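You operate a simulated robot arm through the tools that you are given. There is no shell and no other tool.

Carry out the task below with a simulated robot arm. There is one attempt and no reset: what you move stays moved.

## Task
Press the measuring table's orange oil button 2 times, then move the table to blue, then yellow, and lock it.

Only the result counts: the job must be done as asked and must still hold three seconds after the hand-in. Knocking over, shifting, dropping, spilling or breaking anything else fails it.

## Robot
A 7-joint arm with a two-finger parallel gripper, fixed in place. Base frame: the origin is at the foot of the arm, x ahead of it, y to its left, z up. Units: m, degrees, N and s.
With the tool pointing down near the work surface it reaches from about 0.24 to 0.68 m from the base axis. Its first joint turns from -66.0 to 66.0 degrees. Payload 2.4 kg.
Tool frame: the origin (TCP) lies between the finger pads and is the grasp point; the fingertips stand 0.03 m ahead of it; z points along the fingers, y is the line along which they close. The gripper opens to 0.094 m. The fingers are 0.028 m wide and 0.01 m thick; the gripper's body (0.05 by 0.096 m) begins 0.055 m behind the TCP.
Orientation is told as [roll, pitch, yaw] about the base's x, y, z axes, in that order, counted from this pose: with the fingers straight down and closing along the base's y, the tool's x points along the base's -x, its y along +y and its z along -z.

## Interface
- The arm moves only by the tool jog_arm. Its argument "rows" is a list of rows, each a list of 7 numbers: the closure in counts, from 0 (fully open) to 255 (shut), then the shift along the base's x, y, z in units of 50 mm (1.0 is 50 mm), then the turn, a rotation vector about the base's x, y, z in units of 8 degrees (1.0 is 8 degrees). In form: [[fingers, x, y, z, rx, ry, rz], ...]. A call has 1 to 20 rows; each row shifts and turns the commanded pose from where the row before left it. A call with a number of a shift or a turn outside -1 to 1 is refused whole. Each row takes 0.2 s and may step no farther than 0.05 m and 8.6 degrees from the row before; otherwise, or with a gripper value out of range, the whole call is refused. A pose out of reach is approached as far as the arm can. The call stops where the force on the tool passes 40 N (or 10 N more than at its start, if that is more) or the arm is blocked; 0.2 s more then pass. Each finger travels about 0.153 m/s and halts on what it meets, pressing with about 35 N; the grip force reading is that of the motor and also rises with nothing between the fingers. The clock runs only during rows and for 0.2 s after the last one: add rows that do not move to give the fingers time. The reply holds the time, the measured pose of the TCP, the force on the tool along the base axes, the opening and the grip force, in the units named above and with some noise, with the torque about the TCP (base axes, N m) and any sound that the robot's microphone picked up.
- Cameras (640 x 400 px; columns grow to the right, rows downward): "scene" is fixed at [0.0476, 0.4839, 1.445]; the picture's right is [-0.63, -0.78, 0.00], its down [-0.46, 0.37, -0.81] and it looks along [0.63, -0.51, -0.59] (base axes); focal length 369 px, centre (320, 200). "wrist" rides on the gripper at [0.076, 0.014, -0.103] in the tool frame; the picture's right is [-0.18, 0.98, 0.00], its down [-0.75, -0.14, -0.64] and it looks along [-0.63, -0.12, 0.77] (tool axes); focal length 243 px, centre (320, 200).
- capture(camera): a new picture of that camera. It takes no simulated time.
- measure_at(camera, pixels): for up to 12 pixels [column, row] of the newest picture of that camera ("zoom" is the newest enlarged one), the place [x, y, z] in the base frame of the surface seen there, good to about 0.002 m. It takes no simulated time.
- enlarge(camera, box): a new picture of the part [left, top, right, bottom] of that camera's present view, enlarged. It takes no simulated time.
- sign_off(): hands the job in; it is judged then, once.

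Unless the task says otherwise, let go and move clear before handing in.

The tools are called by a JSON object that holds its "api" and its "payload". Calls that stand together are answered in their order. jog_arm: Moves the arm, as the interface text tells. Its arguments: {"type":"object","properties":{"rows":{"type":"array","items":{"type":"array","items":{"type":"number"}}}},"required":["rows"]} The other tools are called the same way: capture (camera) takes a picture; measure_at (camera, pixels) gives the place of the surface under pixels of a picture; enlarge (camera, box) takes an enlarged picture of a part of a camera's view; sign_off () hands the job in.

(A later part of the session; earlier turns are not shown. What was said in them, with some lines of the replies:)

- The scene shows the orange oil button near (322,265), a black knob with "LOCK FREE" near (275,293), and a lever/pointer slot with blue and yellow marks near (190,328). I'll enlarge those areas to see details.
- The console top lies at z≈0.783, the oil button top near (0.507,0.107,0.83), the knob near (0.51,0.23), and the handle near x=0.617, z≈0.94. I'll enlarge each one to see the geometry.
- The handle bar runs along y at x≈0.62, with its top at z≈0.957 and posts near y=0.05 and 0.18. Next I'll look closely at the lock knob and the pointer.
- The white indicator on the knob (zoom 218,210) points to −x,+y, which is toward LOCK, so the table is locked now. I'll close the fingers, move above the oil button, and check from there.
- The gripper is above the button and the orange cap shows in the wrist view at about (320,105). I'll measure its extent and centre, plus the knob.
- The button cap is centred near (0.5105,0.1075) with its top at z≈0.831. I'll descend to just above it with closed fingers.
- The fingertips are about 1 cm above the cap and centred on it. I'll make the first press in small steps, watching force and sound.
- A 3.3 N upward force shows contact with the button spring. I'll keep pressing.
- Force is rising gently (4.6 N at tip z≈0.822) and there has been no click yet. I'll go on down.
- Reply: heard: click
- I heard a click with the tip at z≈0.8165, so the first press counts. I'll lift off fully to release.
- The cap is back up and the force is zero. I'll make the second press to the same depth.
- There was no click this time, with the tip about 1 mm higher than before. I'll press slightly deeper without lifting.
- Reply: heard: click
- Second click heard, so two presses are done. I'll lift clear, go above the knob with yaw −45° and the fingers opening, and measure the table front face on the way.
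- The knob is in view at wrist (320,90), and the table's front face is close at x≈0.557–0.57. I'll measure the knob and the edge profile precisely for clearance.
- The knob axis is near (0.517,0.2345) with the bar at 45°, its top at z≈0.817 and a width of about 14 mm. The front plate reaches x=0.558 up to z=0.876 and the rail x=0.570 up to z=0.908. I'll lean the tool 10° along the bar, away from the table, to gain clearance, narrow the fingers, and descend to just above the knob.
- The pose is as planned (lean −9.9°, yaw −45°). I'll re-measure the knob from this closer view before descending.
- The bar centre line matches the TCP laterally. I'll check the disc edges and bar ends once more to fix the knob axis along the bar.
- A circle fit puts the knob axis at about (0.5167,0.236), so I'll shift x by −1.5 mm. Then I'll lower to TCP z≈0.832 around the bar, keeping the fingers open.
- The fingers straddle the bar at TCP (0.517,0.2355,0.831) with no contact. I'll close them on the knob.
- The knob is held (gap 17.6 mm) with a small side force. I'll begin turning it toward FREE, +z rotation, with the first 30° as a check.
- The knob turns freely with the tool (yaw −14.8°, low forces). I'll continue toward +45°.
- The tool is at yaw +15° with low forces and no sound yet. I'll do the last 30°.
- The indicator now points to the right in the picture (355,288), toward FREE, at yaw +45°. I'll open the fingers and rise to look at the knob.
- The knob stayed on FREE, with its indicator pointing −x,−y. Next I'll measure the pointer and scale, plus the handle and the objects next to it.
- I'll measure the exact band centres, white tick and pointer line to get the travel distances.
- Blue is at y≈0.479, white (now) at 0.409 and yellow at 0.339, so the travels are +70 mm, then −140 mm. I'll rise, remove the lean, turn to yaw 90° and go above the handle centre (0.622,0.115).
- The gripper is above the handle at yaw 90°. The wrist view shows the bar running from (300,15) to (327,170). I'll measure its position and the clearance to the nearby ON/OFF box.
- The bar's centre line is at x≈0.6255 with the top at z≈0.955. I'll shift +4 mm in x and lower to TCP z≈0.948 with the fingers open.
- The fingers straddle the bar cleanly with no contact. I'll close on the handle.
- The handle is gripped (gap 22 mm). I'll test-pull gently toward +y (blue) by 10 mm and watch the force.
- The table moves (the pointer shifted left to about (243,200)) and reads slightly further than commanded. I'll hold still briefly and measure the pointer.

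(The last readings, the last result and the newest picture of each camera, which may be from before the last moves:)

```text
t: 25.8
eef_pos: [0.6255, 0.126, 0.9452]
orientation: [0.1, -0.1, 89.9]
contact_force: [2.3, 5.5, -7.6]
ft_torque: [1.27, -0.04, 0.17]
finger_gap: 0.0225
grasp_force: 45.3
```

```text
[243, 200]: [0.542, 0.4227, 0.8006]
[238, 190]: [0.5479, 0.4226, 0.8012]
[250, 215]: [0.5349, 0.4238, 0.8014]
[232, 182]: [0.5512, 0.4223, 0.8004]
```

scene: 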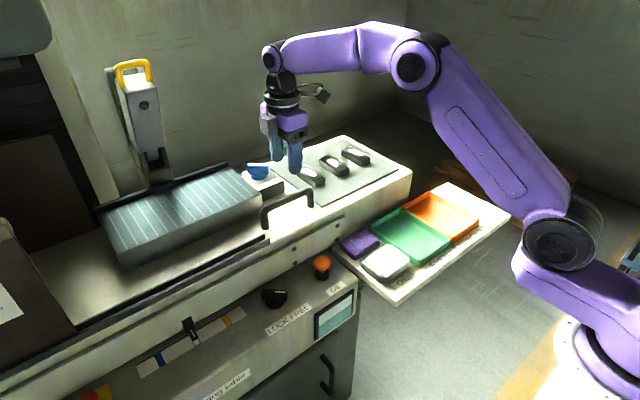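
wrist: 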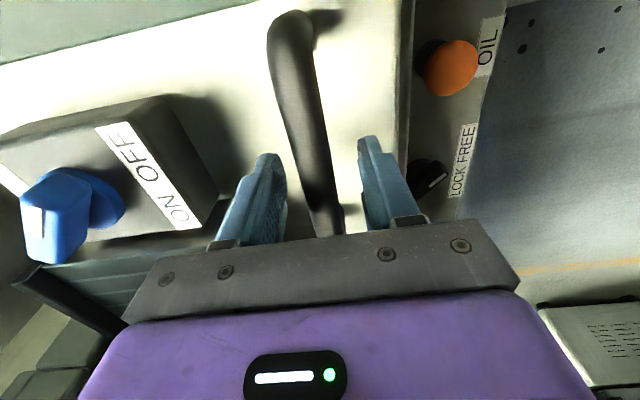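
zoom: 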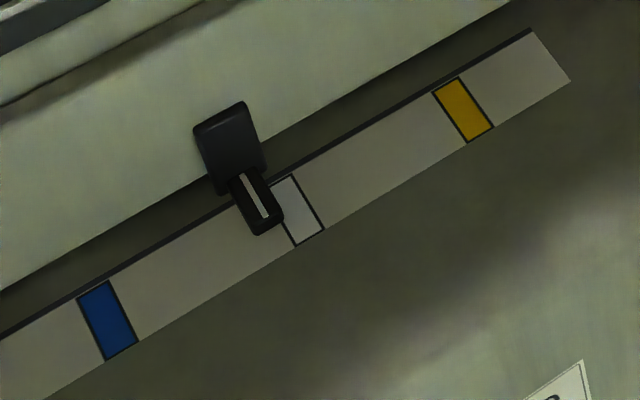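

The table is a low-friction mass that swings a few mm around the commanded spot, so I'll use smooth, slow ramps. Next is about 55 mm more toward blue.

{"api": "jog_arm", "payload": {"rows": [[255, 0, 0.02, 0, 0, 0, 0], [255, 0, 0.03, 0, 0, 0, 0], [255, 0, 0.04, 0, 0, 0, 0], [255, 0, 0.05, 0, 0, 0, 0], [255, 0, 0.06, 0, 0, 0, 0], [255, 0, 0.07, 0, 0, 0, 0], [255, 0, 0.08, 0, 0, 0, 0], [255, 0, 0.08, 0, 0, 0, 0], [255, 0, 0.08, 0, 0, 0, 0], [255, 0, 0.08, 0, 0, 0, 0], [255, 0, 0.08, 0, 0, 0, 0], [255, 0, 0.08, 0, 0, 0, 0], [255, 0, 0.08, 0, 0, 0, 0], [255, 0, 0.07, 0, 0, 0, 0], [255, 0, 0.06, 0, 0, 0, 0], [255, 0, 0.05, 0, 0, 0, 0], [255, 0, 0.04, 0, 0, 0, 0], [255, 0, 0.03, 0, 0, 0, 0], [255, 0, 0.02, 0, 0, 0, 0], [255, 0, 0.01, 0, 0, 0, 0]]}}

{"api": "enlarge", "payload": {"camera": "scene", "box": [140, 300, 260, 375]}}

```text
t: 30.0
eef_pos: [0.6246, 0.1802, 0.9457]
orientation: [0.0, 0.0, 90.0]
contact_force: [1.0, -5.9, -10.9]
ft_torque: [0.34, 0.01, 0.05]
finger_gap: 0.0221
grasp_force: 45.2
```

```text
5.33 times, centred on (200, 338) of scene
```

zoom: 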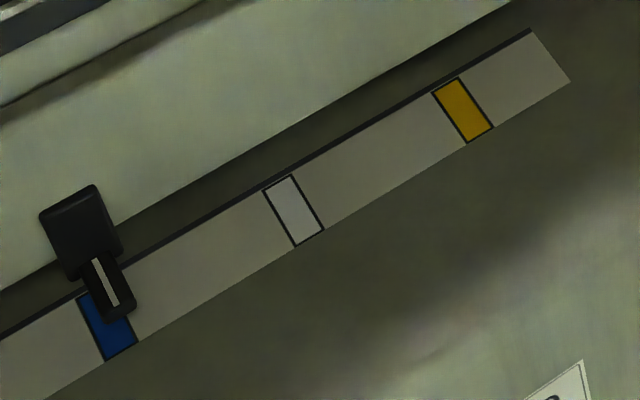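

The pointer line (105,280) is nearly over the blue band. I'll measure it and settle.

{"api": "measure_at", "payload": {"camera": "zoom", "pixels": [[105, 280], [98, 265], [112, 297], [115, 335], [85, 305], [130, 350]]}}

{"api": "jog_arm", "payload": {"rows": [[255, 0, 0.02, 0, 0, 0, 0], [255, 0, 0.02, 0, 0, 0, 0], [255, 0, 0, 0, 0, 0, 0], [255, 0, 0, 0, 0, 0, 0], [255, 0, 0, 0, 0, 0, 0]]}}

{"api": "enlarge", "payload": {"camera": "scene", "box": [140, 320, 220, 370]}}

```text
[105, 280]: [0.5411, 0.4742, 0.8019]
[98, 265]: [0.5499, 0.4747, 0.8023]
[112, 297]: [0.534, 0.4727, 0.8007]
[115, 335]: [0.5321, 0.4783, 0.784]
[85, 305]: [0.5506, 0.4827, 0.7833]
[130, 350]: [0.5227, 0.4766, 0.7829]
```

```text
t: 31.2
eef_pos: [0.625, 0.1839, 0.9452]
orientation: [0.0, 0.1, 90.0]
contact_force: [0.3, -1.6, -9.5]
ft_torque: [-0.66, 0.0, -0.11]
finger_gap: 0.0223
grasp_force: 45.3
```

```text
8.00 times, centred on (180, 345) of scene
```

zoom: 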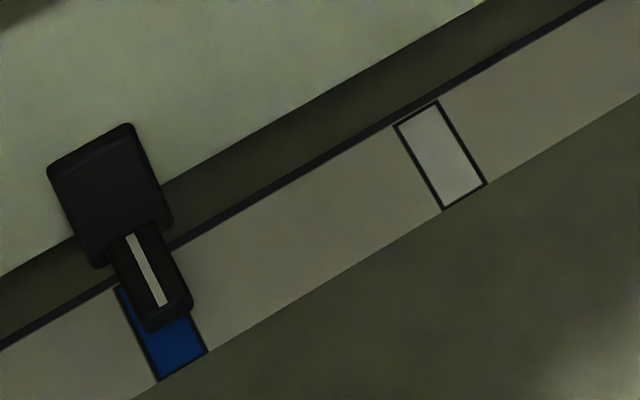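

The arm has settled at y≈0.184. I'll measure the pointer line versus the blue band's centre.

{"api": "measure_at", "payload": {"camera": "zoom", "pixels": [[148, 270], [135, 245], [158, 295], [185, 365], [160, 378], [206, 352], [178, 350], [440, 155]]}}

{"api": "jog_arm", "payload": {"rows": [[255, 0, 0, 0, 0, 0, 0], [255, 0, 0, 0, 0, 0, 0], [255, 0, 0, 0, 0, 0, 0]]}}

{"api": "enlarge", "payload": {"camera": "scene", "box": [140, 320, 220, 370]}}

{"api": "measure_at", "payload": {"camera": "zoom", "pixels": [[148, 270], [135, 245], [158, 295], [185, 365], [160, 378], [206, 352], [178, 350], [440, 155]]}}

```text
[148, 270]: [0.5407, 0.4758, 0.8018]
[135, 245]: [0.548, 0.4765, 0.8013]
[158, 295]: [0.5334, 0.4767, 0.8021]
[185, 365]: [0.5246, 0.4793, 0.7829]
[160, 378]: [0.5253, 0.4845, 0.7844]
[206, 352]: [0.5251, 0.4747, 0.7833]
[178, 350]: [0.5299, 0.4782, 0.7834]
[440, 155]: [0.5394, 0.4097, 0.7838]
```

```text
t: 32.0
eef_pos: [0.6246, 0.1832, 0.9472]
orientation: [0.1, -0.1, 90.0]
contact_force: [-0.7, 0.5, -9.8]
ft_torque: [-0.39, -0.04, 0.03]
finger_gap: 0.0224
grasp_force: 45.8
```

```text
8.00 times, centred on (180, 345) of scene
```

zoom: 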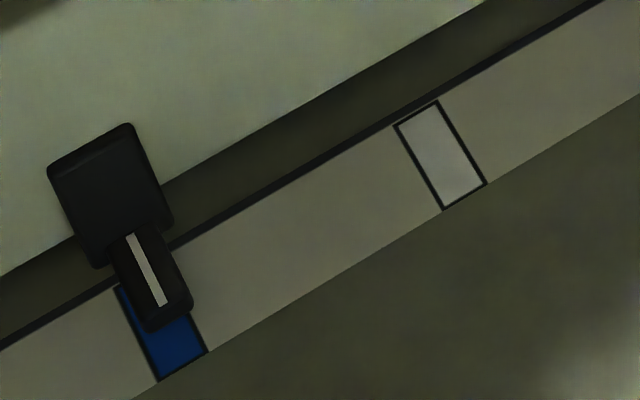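

```text
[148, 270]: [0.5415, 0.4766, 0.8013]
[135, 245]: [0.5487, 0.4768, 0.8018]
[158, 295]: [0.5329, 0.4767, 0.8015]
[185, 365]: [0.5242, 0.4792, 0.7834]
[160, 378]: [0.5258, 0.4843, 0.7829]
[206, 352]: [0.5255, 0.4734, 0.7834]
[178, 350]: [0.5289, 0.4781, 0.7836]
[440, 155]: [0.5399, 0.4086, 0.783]
```

The pointer is at y≈0.4767 and the blue centre at ≈0.479. I'll add about 2.3 mm and hold.

{"api": "jog_arm", "payload": {"rows": [[255, 0, 0.02, 0, 0, 0, 0], [255, 0, 0.025, 0, 0, 0, 0], [255, 0, 0, 0, 0, 0, 0], [255, 0, 0, 0, 0, 0, 0], [255, 0, 0, 0, 0, 0, 0], [255, 0, 0, 0, 0, 0, 0], [255, 0, 0, 0, 0, 0, 0]]}}

{"api": "enlarge", "payload": {"camera": "scene", "box": [140, 320, 220, 370]}}

{"api": "measure_at", "payload": {"camera": "zoom", "pixels": [[143, 275], [132, 250], [150, 295], [185, 365], [160, 378], [206, 352]]}}

```text
t: 33.6
eef_pos: [0.6255, 0.1854, 0.9459]
orientation: [-0.1, 0.0, 90.0]
contact_force: [-5.4, -5.2, 0.1]
ft_torque: [-0.16, 0.03, -0.12]
finger_gap: 0.022
grasp_force: 44.7
```

```text
8.00 times, centred on (180, 345) of scene
```

zoom: 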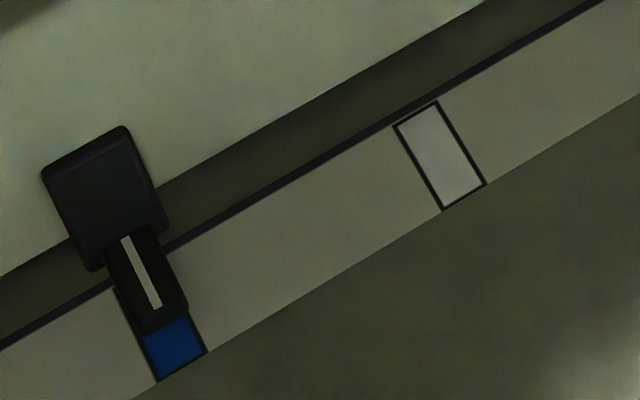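

```text
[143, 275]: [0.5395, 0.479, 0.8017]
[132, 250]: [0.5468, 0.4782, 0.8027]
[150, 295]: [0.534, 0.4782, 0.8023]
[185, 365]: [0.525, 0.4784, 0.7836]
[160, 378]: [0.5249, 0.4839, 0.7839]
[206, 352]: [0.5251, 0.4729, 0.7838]
```

The pointer line is at y≈0.4785, centred on blue (0.4785–0.479). I'll hold a moment, then ramp slowly toward yellow, about 140 mm in −y, in two smooth calls.

{"api": "jog_arm", "payload": {"rows": [[255, 0, 0, 0, 0, 0, 0], [255, 0, 0, 0, 0, 0, 0], [255, 0, -0.02, 0, 0, 0, 0], [255, 0, -0.04, 0, 0, 0, 0], [255, 0, -0.06, 0, 0, 0, 0], [255, 0, -0.08, 0, 0, 0, 0], [255, 0, -0.1, 0, 0, 0, 0], [255, 0, -0.1, 0, 0, 0, 0], [255, 0, -0.1, 0, 0, 0, 0], [255, 0, -0.1, 0, 0, 0, 0], [255, 0, -0.1, 0, 0, 0, 0], [255, 0, -0.1, 0, 0, 0, 0], [255, 0, -0.1, 0, 0, 0, 0], [255, 0, -0.1, 0, 0, 0, 0], [255, 0, -0.1, 0, 0, 0, 0], [255, 0, -0.1, 0, 0, 0, 0], [255, 0, -0.08, 0, 0, 0, 0], [255, 0, -0.06, 0, 0, 0, 0], [255, 0, -0.04, 0, 0, 0, 0], [255, 0, -0.02, 0, 0, 0, 0]]}}

{"api": "capture", "payload": {"camera": "scene"}}

```text
t: 37.8
eef_pos: [0.6246, 0.1144, 0.9468]
orientation: [0.0, 0.0, 90.2]
contact_force: [-2.4, 5.2, -2.8]
ft_torque: [0.29, -0.2, 0.27]
finger_gap: 0.0226
grasp_force: 45.1
```

```text
taken
```

scene: 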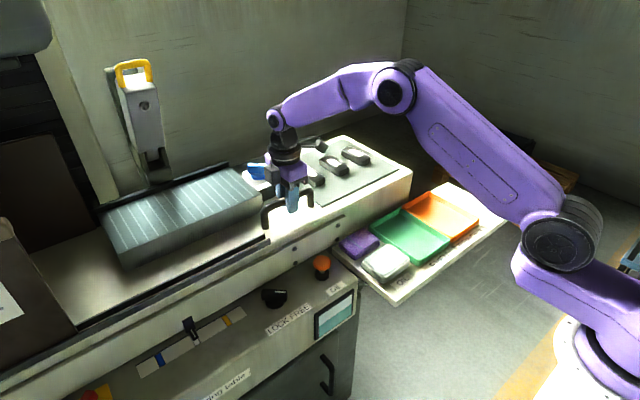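

The table is back near the middle and everything on it is in place. I'll continue smoothly toward yellow.

{"api": "jog_arm", "payload": {"rows": [[255, 0, -0.02, 0, 0, 0, 0], [255, 0, -0.04, 0, 0, 0, 0], [255, 0, -0.06, 0, 0, 0, 0], [255, 0, -0.08, 0, 0, 0, 0], [255, 0, -0.1, 0, 0, 0, 0], [255, 0, -0.1, 0, 0, 0, 0], [255, 0, -0.1, 0, 0, 0, 0], [255, 0, -0.1, 0, 0, 0, 0], [255, 0, -0.1, 0, 0, 0, 0], [255, 0, -0.1, 0, 0, 0, 0], [255, 0, -0.1, 0, 0, 0, 0], [255, 0, -0.1, 0, 0, 0, 0], [255, 0, -0.08, 0, 0, 0, 0], [255, 0, -0.06, 0, 0, 0, 0], [255, 0, -0.05, 0, 0, 0, 0], [255, 0, -0.04, 0, 0, 0, 0], [255, 0, -0.03, 0, 0, 0, 0], [255, 0, -0.02, 0, 0, 0, 0], [255, 0, 0, 0, 0, 0, 0], [255, 0, 0, 0, 0, 0, 0]]}}

{"api": "enlarge", "payload": {"camera": "scene", "box": [180, 290, 260, 340]}}

{"api": "measure_at", "payload": {"camera": "zoom", "pixels": [[320, 200], [400, 200], [420, 230], [360, 180]]}}

```text
t: 42.0
eef_pos: [0.6246, 0.0502, 0.9476]
orientation: [0.0, -0.1, 90.0]
contact_force: [0.8, 4.2, -0.1]
ft_torque: [-0.11, -0.03, 0.01]
finger_gap: 0.0222
grasp_force: 45.0
```

```text
8.00 times, centred on (220, 315) of scene
```

zoom: 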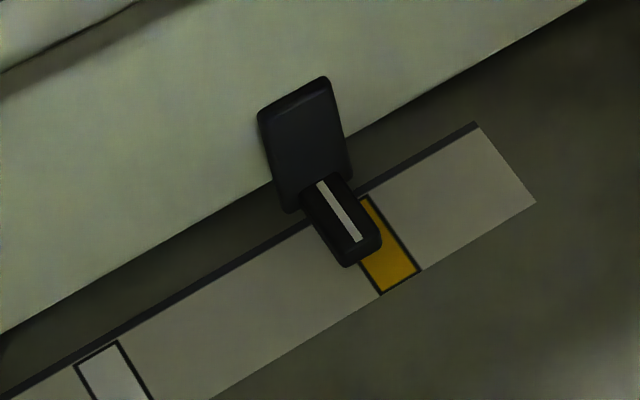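

```text
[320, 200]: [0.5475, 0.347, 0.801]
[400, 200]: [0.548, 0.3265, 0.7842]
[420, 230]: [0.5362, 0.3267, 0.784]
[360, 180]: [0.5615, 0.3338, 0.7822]
```

The pointer line at (340,212) sits just left of yellow's centre. I'll measure exactly.

{"api": "measure_at", "payload": {"camera": "zoom", "pixels": [[340, 212], [328, 192], [352, 232], [390, 270], [400, 282], [381, 295], [421, 270], [370, 200]]}}

```text
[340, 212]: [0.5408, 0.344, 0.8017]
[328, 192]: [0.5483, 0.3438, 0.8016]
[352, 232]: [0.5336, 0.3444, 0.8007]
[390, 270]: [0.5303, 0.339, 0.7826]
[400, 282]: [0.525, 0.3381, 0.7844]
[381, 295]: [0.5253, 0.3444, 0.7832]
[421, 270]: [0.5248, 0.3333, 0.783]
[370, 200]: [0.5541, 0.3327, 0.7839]
```

The pointer is at y≈0.344 and yellow's centre at ≈0.3388. I'll move −5 mm more and settle.

{"api": "jog_arm", "payload": {"rows": [[255, 0, -0.015, 0, 0, 0, 0], [255, 0, -0.03, 0, 0, 0, 0], [255, 0, -0.03, 0, 0, 0, 0], [255, 0, -0.02, 0, 0, 0, 0], [255, 0, -0.01, 0, 0, 0, 0], [255, 0, 0, 0, 0, 0, 0], [255, 0, 0, 0, 0, 0, 0], [255, 0, 0, 0, 0, 0, 0], [255, 0, 0, 0, 0, 0, 0], [255, 0, 0, 0, 0, 0, 0]]}}

{"api": "enlarge", "payload": {"camera": "scene", "box": [180, 290, 260, 340]}}

{"api": "measure_at", "payload": {"camera": "zoom", "pixels": [[354, 205], [342, 185], [365, 225], [400, 282], [381, 295], [421, 270]]}}

```text
t: 44.2
eef_pos: [0.625, 0.0444, 0.9455]
orientation: [0.0, -0.1, 90.0]
contact_force: [-0.7, 3.0, -4.3]
ft_torque: [0.17, 0.03, -0.02]
finger_gap: 0.0223
grasp_force: 44.9
```

```text
8.00 times, centred on (220, 315) of scene
```

zoom: 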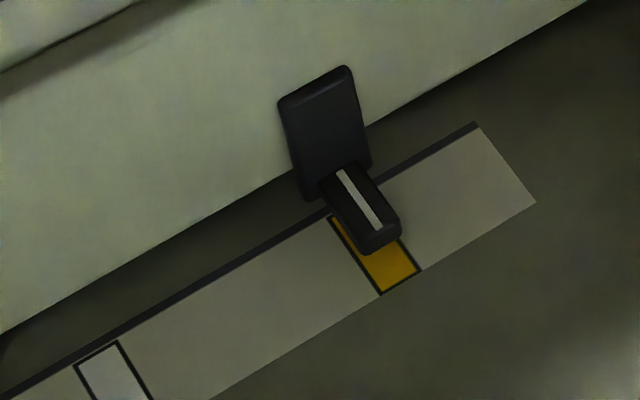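

```text
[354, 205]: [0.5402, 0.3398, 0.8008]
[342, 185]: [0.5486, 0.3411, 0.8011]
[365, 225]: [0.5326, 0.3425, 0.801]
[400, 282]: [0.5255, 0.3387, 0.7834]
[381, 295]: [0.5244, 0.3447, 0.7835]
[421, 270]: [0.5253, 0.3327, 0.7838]
```

I'll measure on the pointer line itself, which runs from about (338,170) to (382,230).

{"api": "measure_at", "payload": {"camera": "zoom", "pixels": [[359, 199], [346, 180], [373, 218], [366, 208], [352, 190], [400, 282]]}}

```text
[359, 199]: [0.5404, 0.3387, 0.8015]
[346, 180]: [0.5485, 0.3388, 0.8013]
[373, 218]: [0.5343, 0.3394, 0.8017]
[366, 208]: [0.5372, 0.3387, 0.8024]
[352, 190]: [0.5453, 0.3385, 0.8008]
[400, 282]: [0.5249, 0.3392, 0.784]
```

The pointer is at y≈0.3388, exactly on yellow's centre. I'll open the fingers gently and check whether the table stays.

{"api": "jog_arm", "payload": {"rows": [[255, 0, 0, 0, 0, 0, 0], [255, 0, 0, 0, 0, 0, 0], [185, 0, 0, 0, 0, 0, 0], [150, 0, 0, 0, 0, 0, 0], [130, 0, 0, 0, 0, 0, 0], [130, 0, 0, 0, 0, 0, 0]]}}

{"api": "enlarge", "payload": {"camera": "scene", "box": [180, 290, 260, 340]}}

{"api": "measure_at", "payload": {"camera": "zoom", "pixels": [[359, 199], [346, 180], [373, 218], [366, 208], [352, 190], [400, 282]]}}

{"api": "capture", "payload": {"camera": "wrist"}}

```text
t: 45.6
eef_pos: [0.6247, 0.0458, 0.9478]
orientation: [-0.1, 0.0, 90.0]
contact_force: [-0.7, 0.0, -0.2]
ft_torque: [-0.01, 0.0, -0.04]
finger_gap: 0.046
grasp_force: 0.0
```

```text
8.00 times, centred on (220, 315) of scene
```

zoom: 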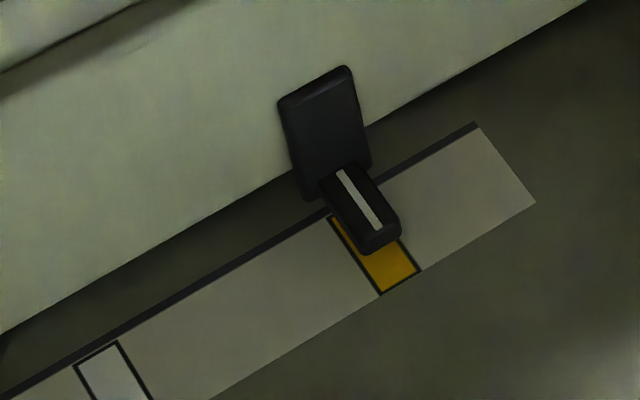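

```text
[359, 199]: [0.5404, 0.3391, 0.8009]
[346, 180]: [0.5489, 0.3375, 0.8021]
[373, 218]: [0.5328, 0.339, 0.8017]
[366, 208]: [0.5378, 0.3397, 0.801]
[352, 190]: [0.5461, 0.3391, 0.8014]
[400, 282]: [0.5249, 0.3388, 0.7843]
```

```text
taken
```

wrist: 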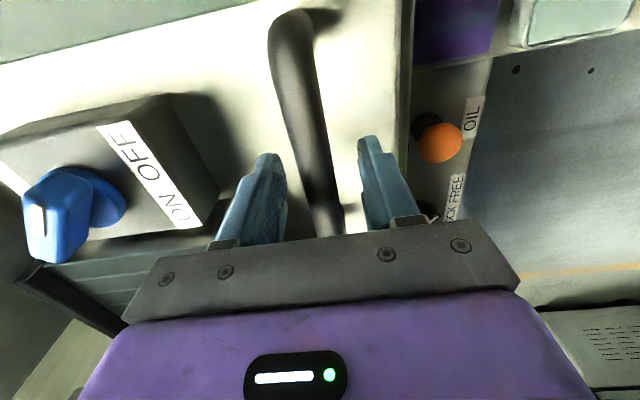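

The table stayed on yellow with the fingers open. I'll rise straight up, then go back above the knob at yaw 45° with the same 10° lean.

{"api": "jog_arm", "payload": {"rows": [[130, 0, 0, 0.5, 0, 0, 0], [130, 0, 0, 0.9, 0, 0, 0], [130, 0, 0, 0.9, 0, 0, 0], [140, -0.36, 0.635, 0, 0, 0, -0.9375], [150, -0.36, 0.635, 0, 0, 0, -0.9375], [160, -0.36, 0.635, 0, 0, 0, -0.9375], [160, -0.36, 0.635, 0, 0, 0, -0.9375], [160, -0.36, 0.635, 0, 0, 0, -0.9375], [160, -0.36, 0.635, 0, 0, 0, -0.9375], [160, 0, 0, 0, 0.442, -0.442, 0], [160, 0, 0, 0, 0.442, -0.442, 0], [160, 0, 0, -0.9, 0, 0, 0], [160, 0, 0, -0.9, 0, 0, 0], [160, 0, 0, 0, 0, 0, 0]]}}

{"api": "capture", "payload": {"camera": "wrist"}}

{"api": "capture", "payload": {"camera": "scene"}}

```text
t: 48.6
eef_pos: [0.5176, 0.2351, 0.9707]
orientation: [0.1, -10.0, 45.0]
contact_force: [0.6, -0.2, 0.4]
ft_torque: [-0.02, 0.0, 0.02]
finger_gap: 0.0352
grasp_force: 0.0
```

```text
taken
```

wrist: 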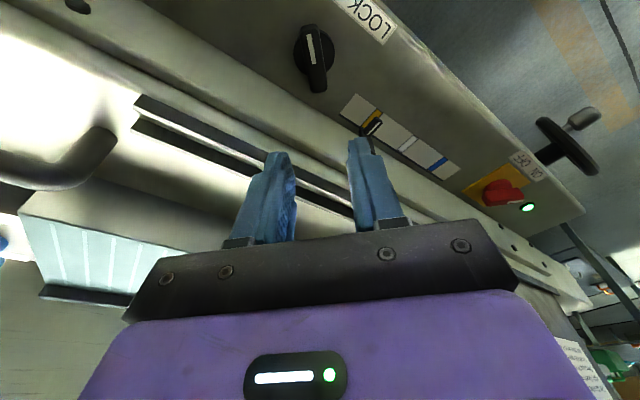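

```text
taken
```

scene: 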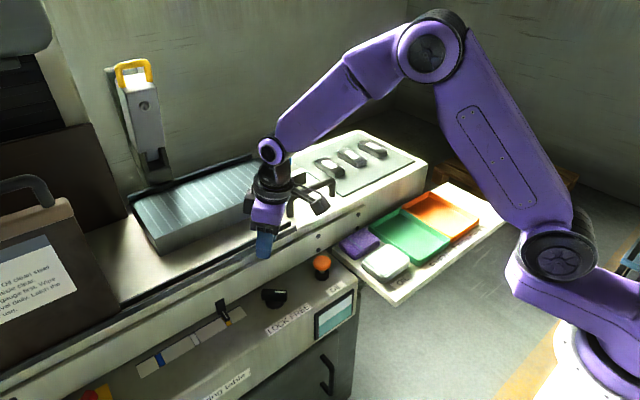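

The table sits on yellow and the knob is below the gripper, still pointing at FREE. I'll check the edges near the knob in the table's new position, and glance at the note on the left.

{"api": "enlarge", "payload": {"camera": "scene", "box": [0, 220, 100, 340]}}

{"api": "measure_at", "payload": {"camera": "wrist", "pixels": [[265, 70], [260, 90], [250, 110], [240, 120], [235, 135], [300, 110], [290, 125], [270, 130], [300, 140], [330, 130], [310, 90], [318, 45]]}}

{"api": "enlarge", "payload": {"camera": "wrist", "box": [265, 10, 365, 110]}}

{"api": "measure_at", "payload": {"camera": "zoom", "pixels": [[180, 150], [186, 200], [190, 120], [330, 160], [340, 190], [335, 220], [250, 100], [290, 120], [270, 200], [300, 200], [290, 330], [330, 320]]}}

```text
3.33 times, centred on (50, 280) of scene
```

zoom: 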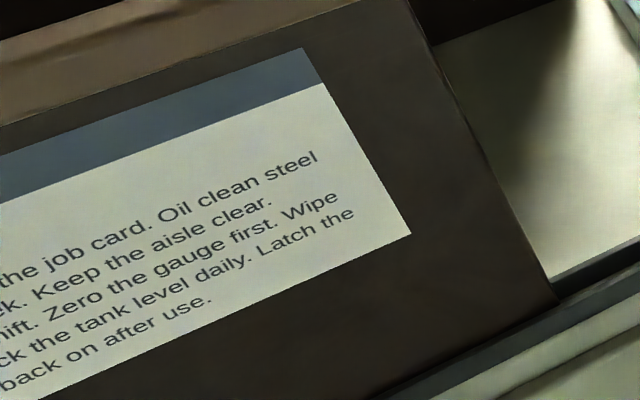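

```text
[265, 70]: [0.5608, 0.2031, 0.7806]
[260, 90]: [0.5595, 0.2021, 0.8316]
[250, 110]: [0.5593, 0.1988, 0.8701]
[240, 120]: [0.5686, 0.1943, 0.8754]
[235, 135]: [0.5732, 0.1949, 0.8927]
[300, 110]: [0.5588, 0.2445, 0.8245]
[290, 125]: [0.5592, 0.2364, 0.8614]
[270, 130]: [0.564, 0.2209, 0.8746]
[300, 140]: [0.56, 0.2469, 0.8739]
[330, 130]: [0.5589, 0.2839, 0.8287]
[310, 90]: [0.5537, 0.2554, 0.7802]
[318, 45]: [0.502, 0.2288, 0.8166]
```

```text
4.00 times, centred on (315, 60) of wrist
```

zoom: 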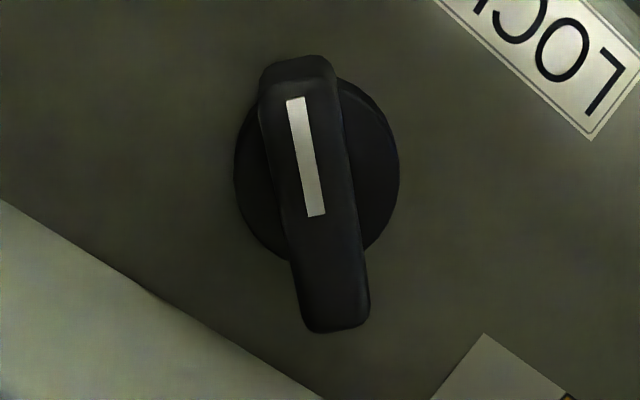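

```text
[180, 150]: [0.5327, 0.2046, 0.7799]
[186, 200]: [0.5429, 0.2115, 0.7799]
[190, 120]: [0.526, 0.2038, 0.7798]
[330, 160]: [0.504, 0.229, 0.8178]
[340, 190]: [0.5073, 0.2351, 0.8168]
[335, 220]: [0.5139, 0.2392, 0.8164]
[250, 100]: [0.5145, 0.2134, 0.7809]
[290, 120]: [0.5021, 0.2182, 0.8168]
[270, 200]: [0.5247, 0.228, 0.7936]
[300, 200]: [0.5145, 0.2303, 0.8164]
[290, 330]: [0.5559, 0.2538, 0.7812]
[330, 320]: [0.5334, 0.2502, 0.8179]
```

The note is generic and the knob geometry is unchanged. The bar centre is about 1 mm off my TCP, so I'll correct that and descend around the bar to z≈0.832.

{"api": "jog_arm", "payload": {"rows": [[160, -0.02, 0.02, -0.8, 0, 0, 0], [160, 0, 0, -0.8, 0, 0, 0], [160, 0, 0, -0.4, 0, 0, 0], [160, 0, 0, -0.25, 0, 0, 0], [160, 0, 0, -0.25, 0, 0, 0], [160, 0, 0, -0.25, 0, 0, 0], [160, 0, 0, 0, 0, 0, 0]]}}

{"api": "capture", "payload": {"camera": "wrist"}}

{"api": "enlarge", "payload": {"camera": "scene", "box": [210, 220, 338, 320]}}

```text
t: 50.2
eef_pos: [0.5163, 0.2379, 0.834]
orientation: [0.0, -10.0, 45.0]
contact_force: [-0.7, 0.3, -0.6]
ft_torque: [0.01, -0.02, 0.03]
finger_gap: 0.0353
grasp_force: 0.1
```

```text
taken
```

wrist: 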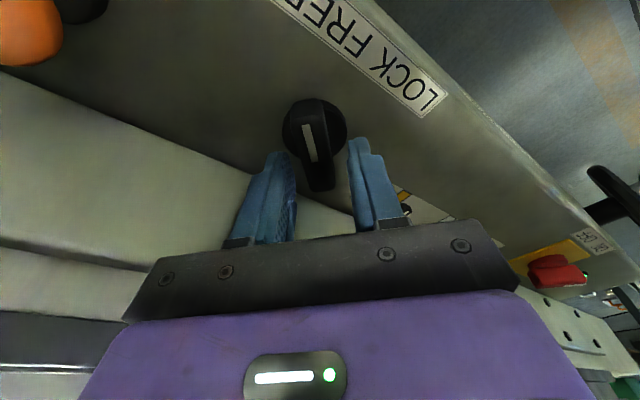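

```text
4.00 times, centred on (274, 270) of scene
```

zoom: 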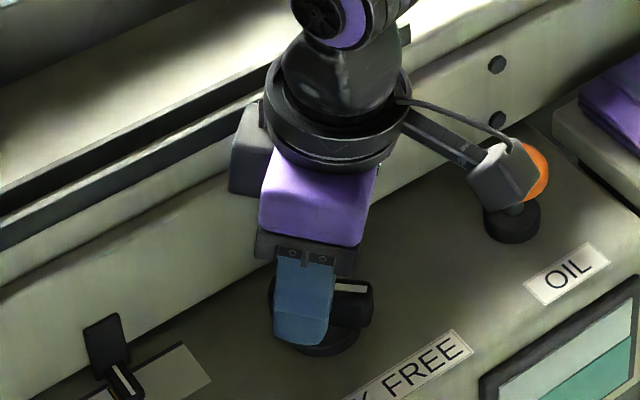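

The fingers straddle the knob with no contact. I'll close on it.

{"api": "jog_arm", "payload": {"rows": [[200, 0, 0, 0, 0, 0, 0], [230, 0, 0, 0, 0, 0, 0], [230, 0, 0, 0, 0, 0, 0], [230, 0, 0, 0, 0, 0, 0]]}}

```text
t: 51.2
eef_pos: [0.5183, 0.2364, 0.8343]
orientation: [0.1, -10.1, 44.9]
contact_force: [7.8, -7.3, -6.4]
ft_torque: [0.35, -0.78, 0.0]
finger_gap: 0.0177
grasp_force: 44.9
```

Gripped, with about 10 N of side force from a ~1 mm offset. I'll relieve that slightly while turning toward LOCK (−z rotation), first 30°.

{"api": "jog_arm", "payload": {"rows": [[230, 0.02, -0.02, 0, 0, 0, 0], [230, 0, 0, 0, 0, 0, -0.75], [230, 0, 0, 0, 0, 0, -0.75], [230, 0, 0, 0, 0, 0, -0.75], [230, 0, 0, 0, 0, 0, -0.75], [230, 0, 0, 0, 0, 0, -0.75], [230, 0, 0, 0, 0, 0, 0]]}}

```text
t: 52.8
eef_pos: [0.5178, 0.236, 0.8349]
orientation: [0.0, -10.1, 14.7]
contact_force: [14.9, -10.7, 1.3]
ft_torque: [-0.6, 0.72, 0.02]
finger_gap: 0.0178
grasp_force: 45.1
```

Side force has risen to (14.9, −10.7) N, so I'll nudge +1.5 mm in x and −1 mm in y to relieve it. Then I'll continue turning.

{"api": "jog_arm", "payload": {"rows": [[230, 0.03, -0.02, 0, 0, 0, 0], [230, 0, 0, 0, 0, 0, -0.75], [230, 0, 0, 0, 0, 0, -0.75], [230, 0, 0, 0, 0, 0, -0.75], [230, 0, 0, 0, 0, 0, -0.75], [230, 0, 0, 0, 0, 0, -0.75], [230, 0, 0, 0, 0, 0, 0]]}}

{"api": "enlarge", "payload": {"camera": "scene", "box": [180, 220, 338, 320]}}

```text
t: 54.4
eef_pos: [0.5182, 0.2339, 0.8337]
orientation: [-0.1, -9.9, -15.0]
contact_force: [-6.9, -14.7, 18.9]
ft_torque: [-0.25, 0.26, 0.06]
finger_gap: 0.0178
grasp_force: 44.9
```

```text
4.00 times, centred on (259, 270) of scene
```

zoom: 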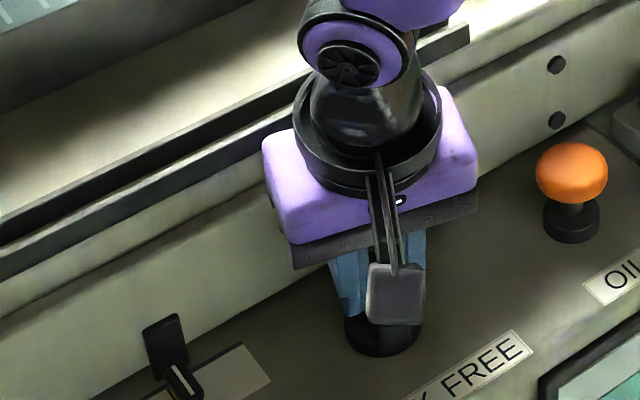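

The knob is at mid-turn (yaw −15°) with 19 N upward and −15 N in y. I'll relieve that by moving y −1 mm and z +1 mm, then finish the last 30°.

{"api": "jog_arm", "payload": {"rows": [[230, -0.01, -0.02, 0.02, 0, 0, 0], [230, 0, 0, 0, 0, 0, -0.75], [230, 0, 0, 0, 0, 0, -0.75], [230, 0, 0, 0, 0, 0, -0.75], [230, 0, 0, 0, 0, 0, -0.75], [230, 0, 0, 0, 0, 0, -0.75], [230, 0, 0, 0, 0, 0, 0]]}}

{"api": "enlarge", "payload": {"camera": "scene", "box": [180, 220, 338, 320]}}

```text
t: 56.0
eef_pos: [0.5176, 0.233, 0.8343]
orientation: [-0.2, -10.0, -45.1]
contact_force: [-2.7, -11.9, -6.1]
ft_torque: [0.53, 0.63, 0.15]
finger_gap: 0.0175
grasp_force: 45.5
```

```text
4.00 times, centred on (259, 270) of scene
```

zoom: 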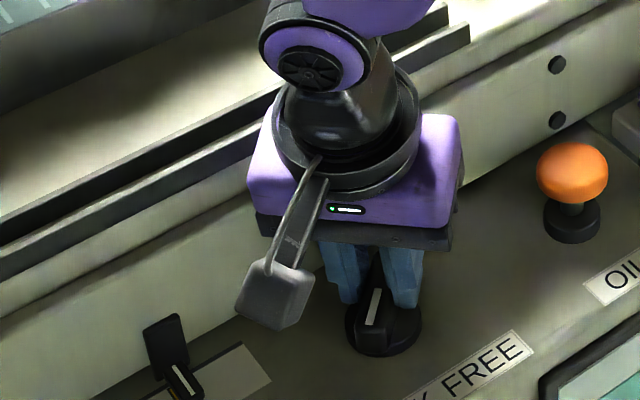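

The knob bar is back at the LOCK angle, with a small z-torque of 0.15 as if meeting the stop. I'll push 2° further to make sure it is fully home.

{"api": "jog_arm", "payload": {"rows": [[230, 0, 0, 0, 0, 0, -0.25], [230, 0, 0, 0, 0, 0, 0]]}}

```text
t: 56.6
eef_pos: [0.5163, 0.2345, 0.8341]
orientation: [-0.2, -10.1, -46.8]
contact_force: [-2.8, -13.1, -11.2]
ft_torque: [-0.62, -0.6, 1.52]
finger_gap: 0.0178
grasp_force: 44.7
```

The z-torque jumped to 1.5 N·m, so the knob is against its LOCK stop. I'll relax slightly, open the fingers, and rise clear.

{"api": "jog_arm", "payload": {"rows": [[230, 0, 0, 0, 0, 0, 0.15], [195, 0, 0, 0, 0, 0, 0], [160, 0, 0, 0, 0, 0, 0], [160, 0, 0, 0, 0, 0, 0], [160, 0, 0, 0.3, 0, 0, 0], [160, 0, 0, 0.7, 0, 0, 0], [160, 0, 0, 0.9, 0, 0, 0], [160, 0, 0, 0.9, 0, 0, 0], [160, 0, 0, 0, 0, 0, 0]]}}

{"api": "capture", "payload": {"camera": "wrist"}}

{"api": "enlarge", "payload": {"camera": "scene", "box": [180, 250, 340, 350]}}

```text
t: 58.6
eef_pos: [0.5173, 0.2347, 0.9756]
orientation: [0.0, -9.9, -45.8]
contact_force: [0.6, -0.6, 0.3]
ft_torque: [0.01, 0.01, -0.05]
finger_gap: 0.0352
grasp_force: 0.1
```

```text
taken
```

wrist: 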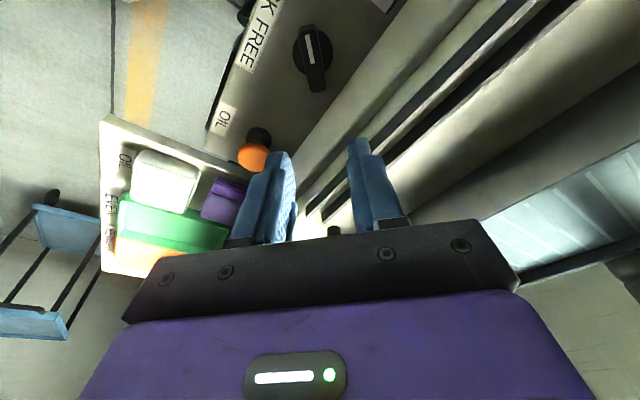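

```text
4.00 times, centred on (260, 300) of scene
```

zoom: 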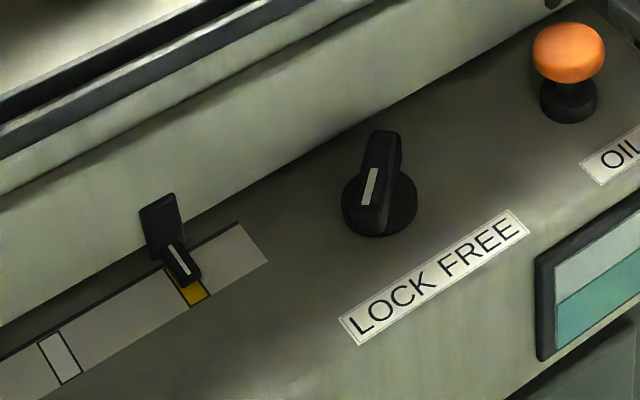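

The knob points to LOCK as at the start, and the pointer is on yellow. I'll move the arm clear and check once more.

{"api": "jog_arm", "payload": {"rows": [[160, -0.3, -0.3, 0.9, 0.442, 0.442, 0], [120, -0.5, -0.5, 0.9, 0.442, 0.442, 0], [60, -0.7, -0.7, 0.9, 0, 0, 0], [0, -0.5, -0.5, 0.5, 0, 0, 0], [0, 0, 0, 0, 0, 0, 0]]}}

{"api": "capture", "payload": {"camera": "scene"}}

{"api": "enlarge", "payload": {"camera": "scene", "box": [180, 290, 260, 340]}}

{"api": "measure_at", "payload": {"camera": "zoom", "pixels": [[359, 199], [346, 180], [373, 218], [366, 208], [352, 190], [400, 282]]}}

```text
refused: row 2 steps farther than a row can; nothing moved
```

```text
taken
```

scene: 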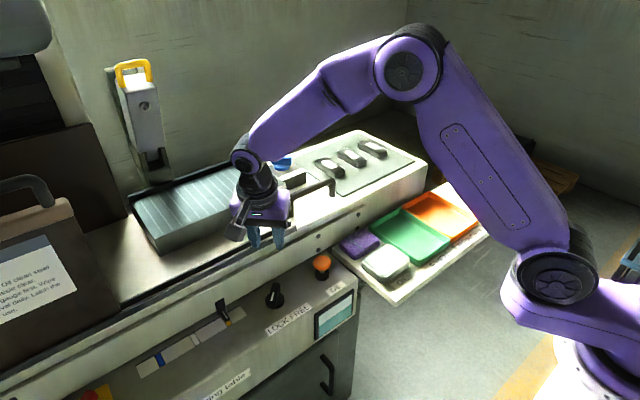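

```text
8.00 times, centred on (220, 315) of scene
```

zoom: 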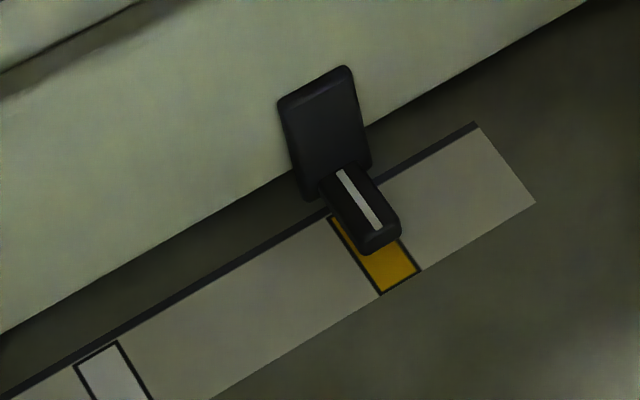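

```text
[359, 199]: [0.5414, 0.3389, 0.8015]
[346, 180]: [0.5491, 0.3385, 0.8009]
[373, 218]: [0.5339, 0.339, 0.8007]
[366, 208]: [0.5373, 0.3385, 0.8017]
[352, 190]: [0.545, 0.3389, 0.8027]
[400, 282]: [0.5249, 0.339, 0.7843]
```

The pointer still reads y≈0.3388 on yellow, but the retreat was refused because one step was too large. I'll retreat with smaller steps.

{"api": "jog_arm", "payload": {"rows": [[160, 0, 0, 0.9, 0.442, 0.442, 0], [160, 0, 0, 0.9, 0.442, 0.442, 0], [160, -0.6, -0.4, 0.4, 0, 0, 0], [160, -0.6, -0.4, 0.4, 0, 0, 0], [160, 0, 0, 0, 0, 0, 0], [160, 0, 0, 0, 0, 0, 0]]}}

{"api": "capture", "payload": {"camera": "scene"}}

{"api": "enlarge", "payload": {"camera": "scene", "box": [180, 250, 340, 350]}}

```text
t: 60.0
eef_pos: [0.4571, 0.1935, 1.1058]
orientation: [-0.1, 0.0, -45.8]
contact_force: [-0.5, 1.1, 0.7]
ft_torque: [-0.01, -0.02, -0.01]
finger_gap: 0.0353
grasp_force: 0.1
```

```text
taken
```

scene: 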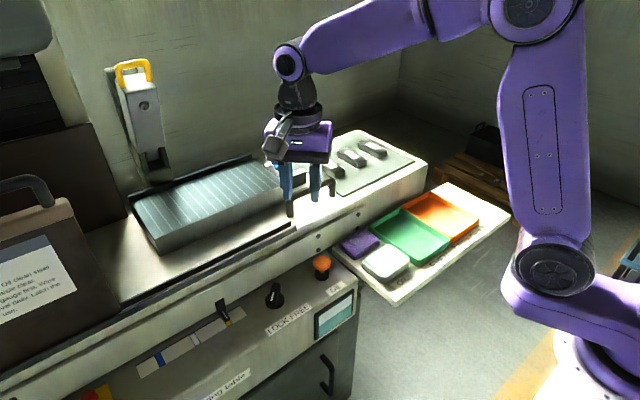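

```text
4.00 times, centred on (260, 300) of scene
```

zoom: 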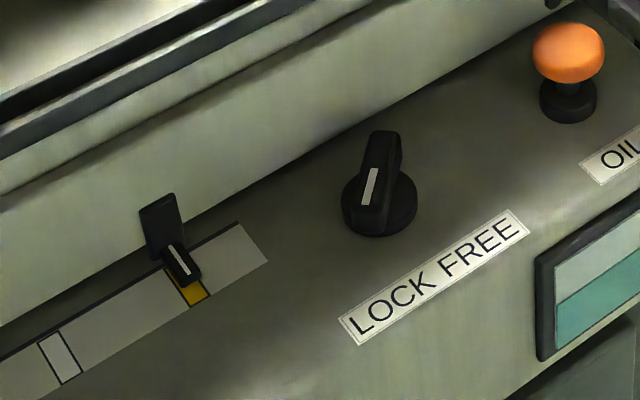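

The arm is clear, the pointer is on yellow (zoom 182,265), the knob points to LOCK (370,187), and the gauge blocks and trays look undisturbed. The oil button gave two clicks, one per press. I'm handing the job in.

{"api": "sign_off", "payload": {}}

```text
The job is handed in.
```

The job is done and handed in; the hand-in reply did not give a verdict.

- **Oil button:** I pressed it twice and heard one click per press.
- **Table moves:** I turned the knob to FREE and moved the table by its handle. It held centred on blue for about 2 seconds, then I moved it to yellow. At the last measurement the pointer was within about 1 mm of the yellow band's centre.
- **Lock:** I turned the knob back to LOCK until it met its stop. The pointer stayed on yellow afterwards.

The arm is clear of the machine. In the final picture the gauge blocks and trays look undisturbed.
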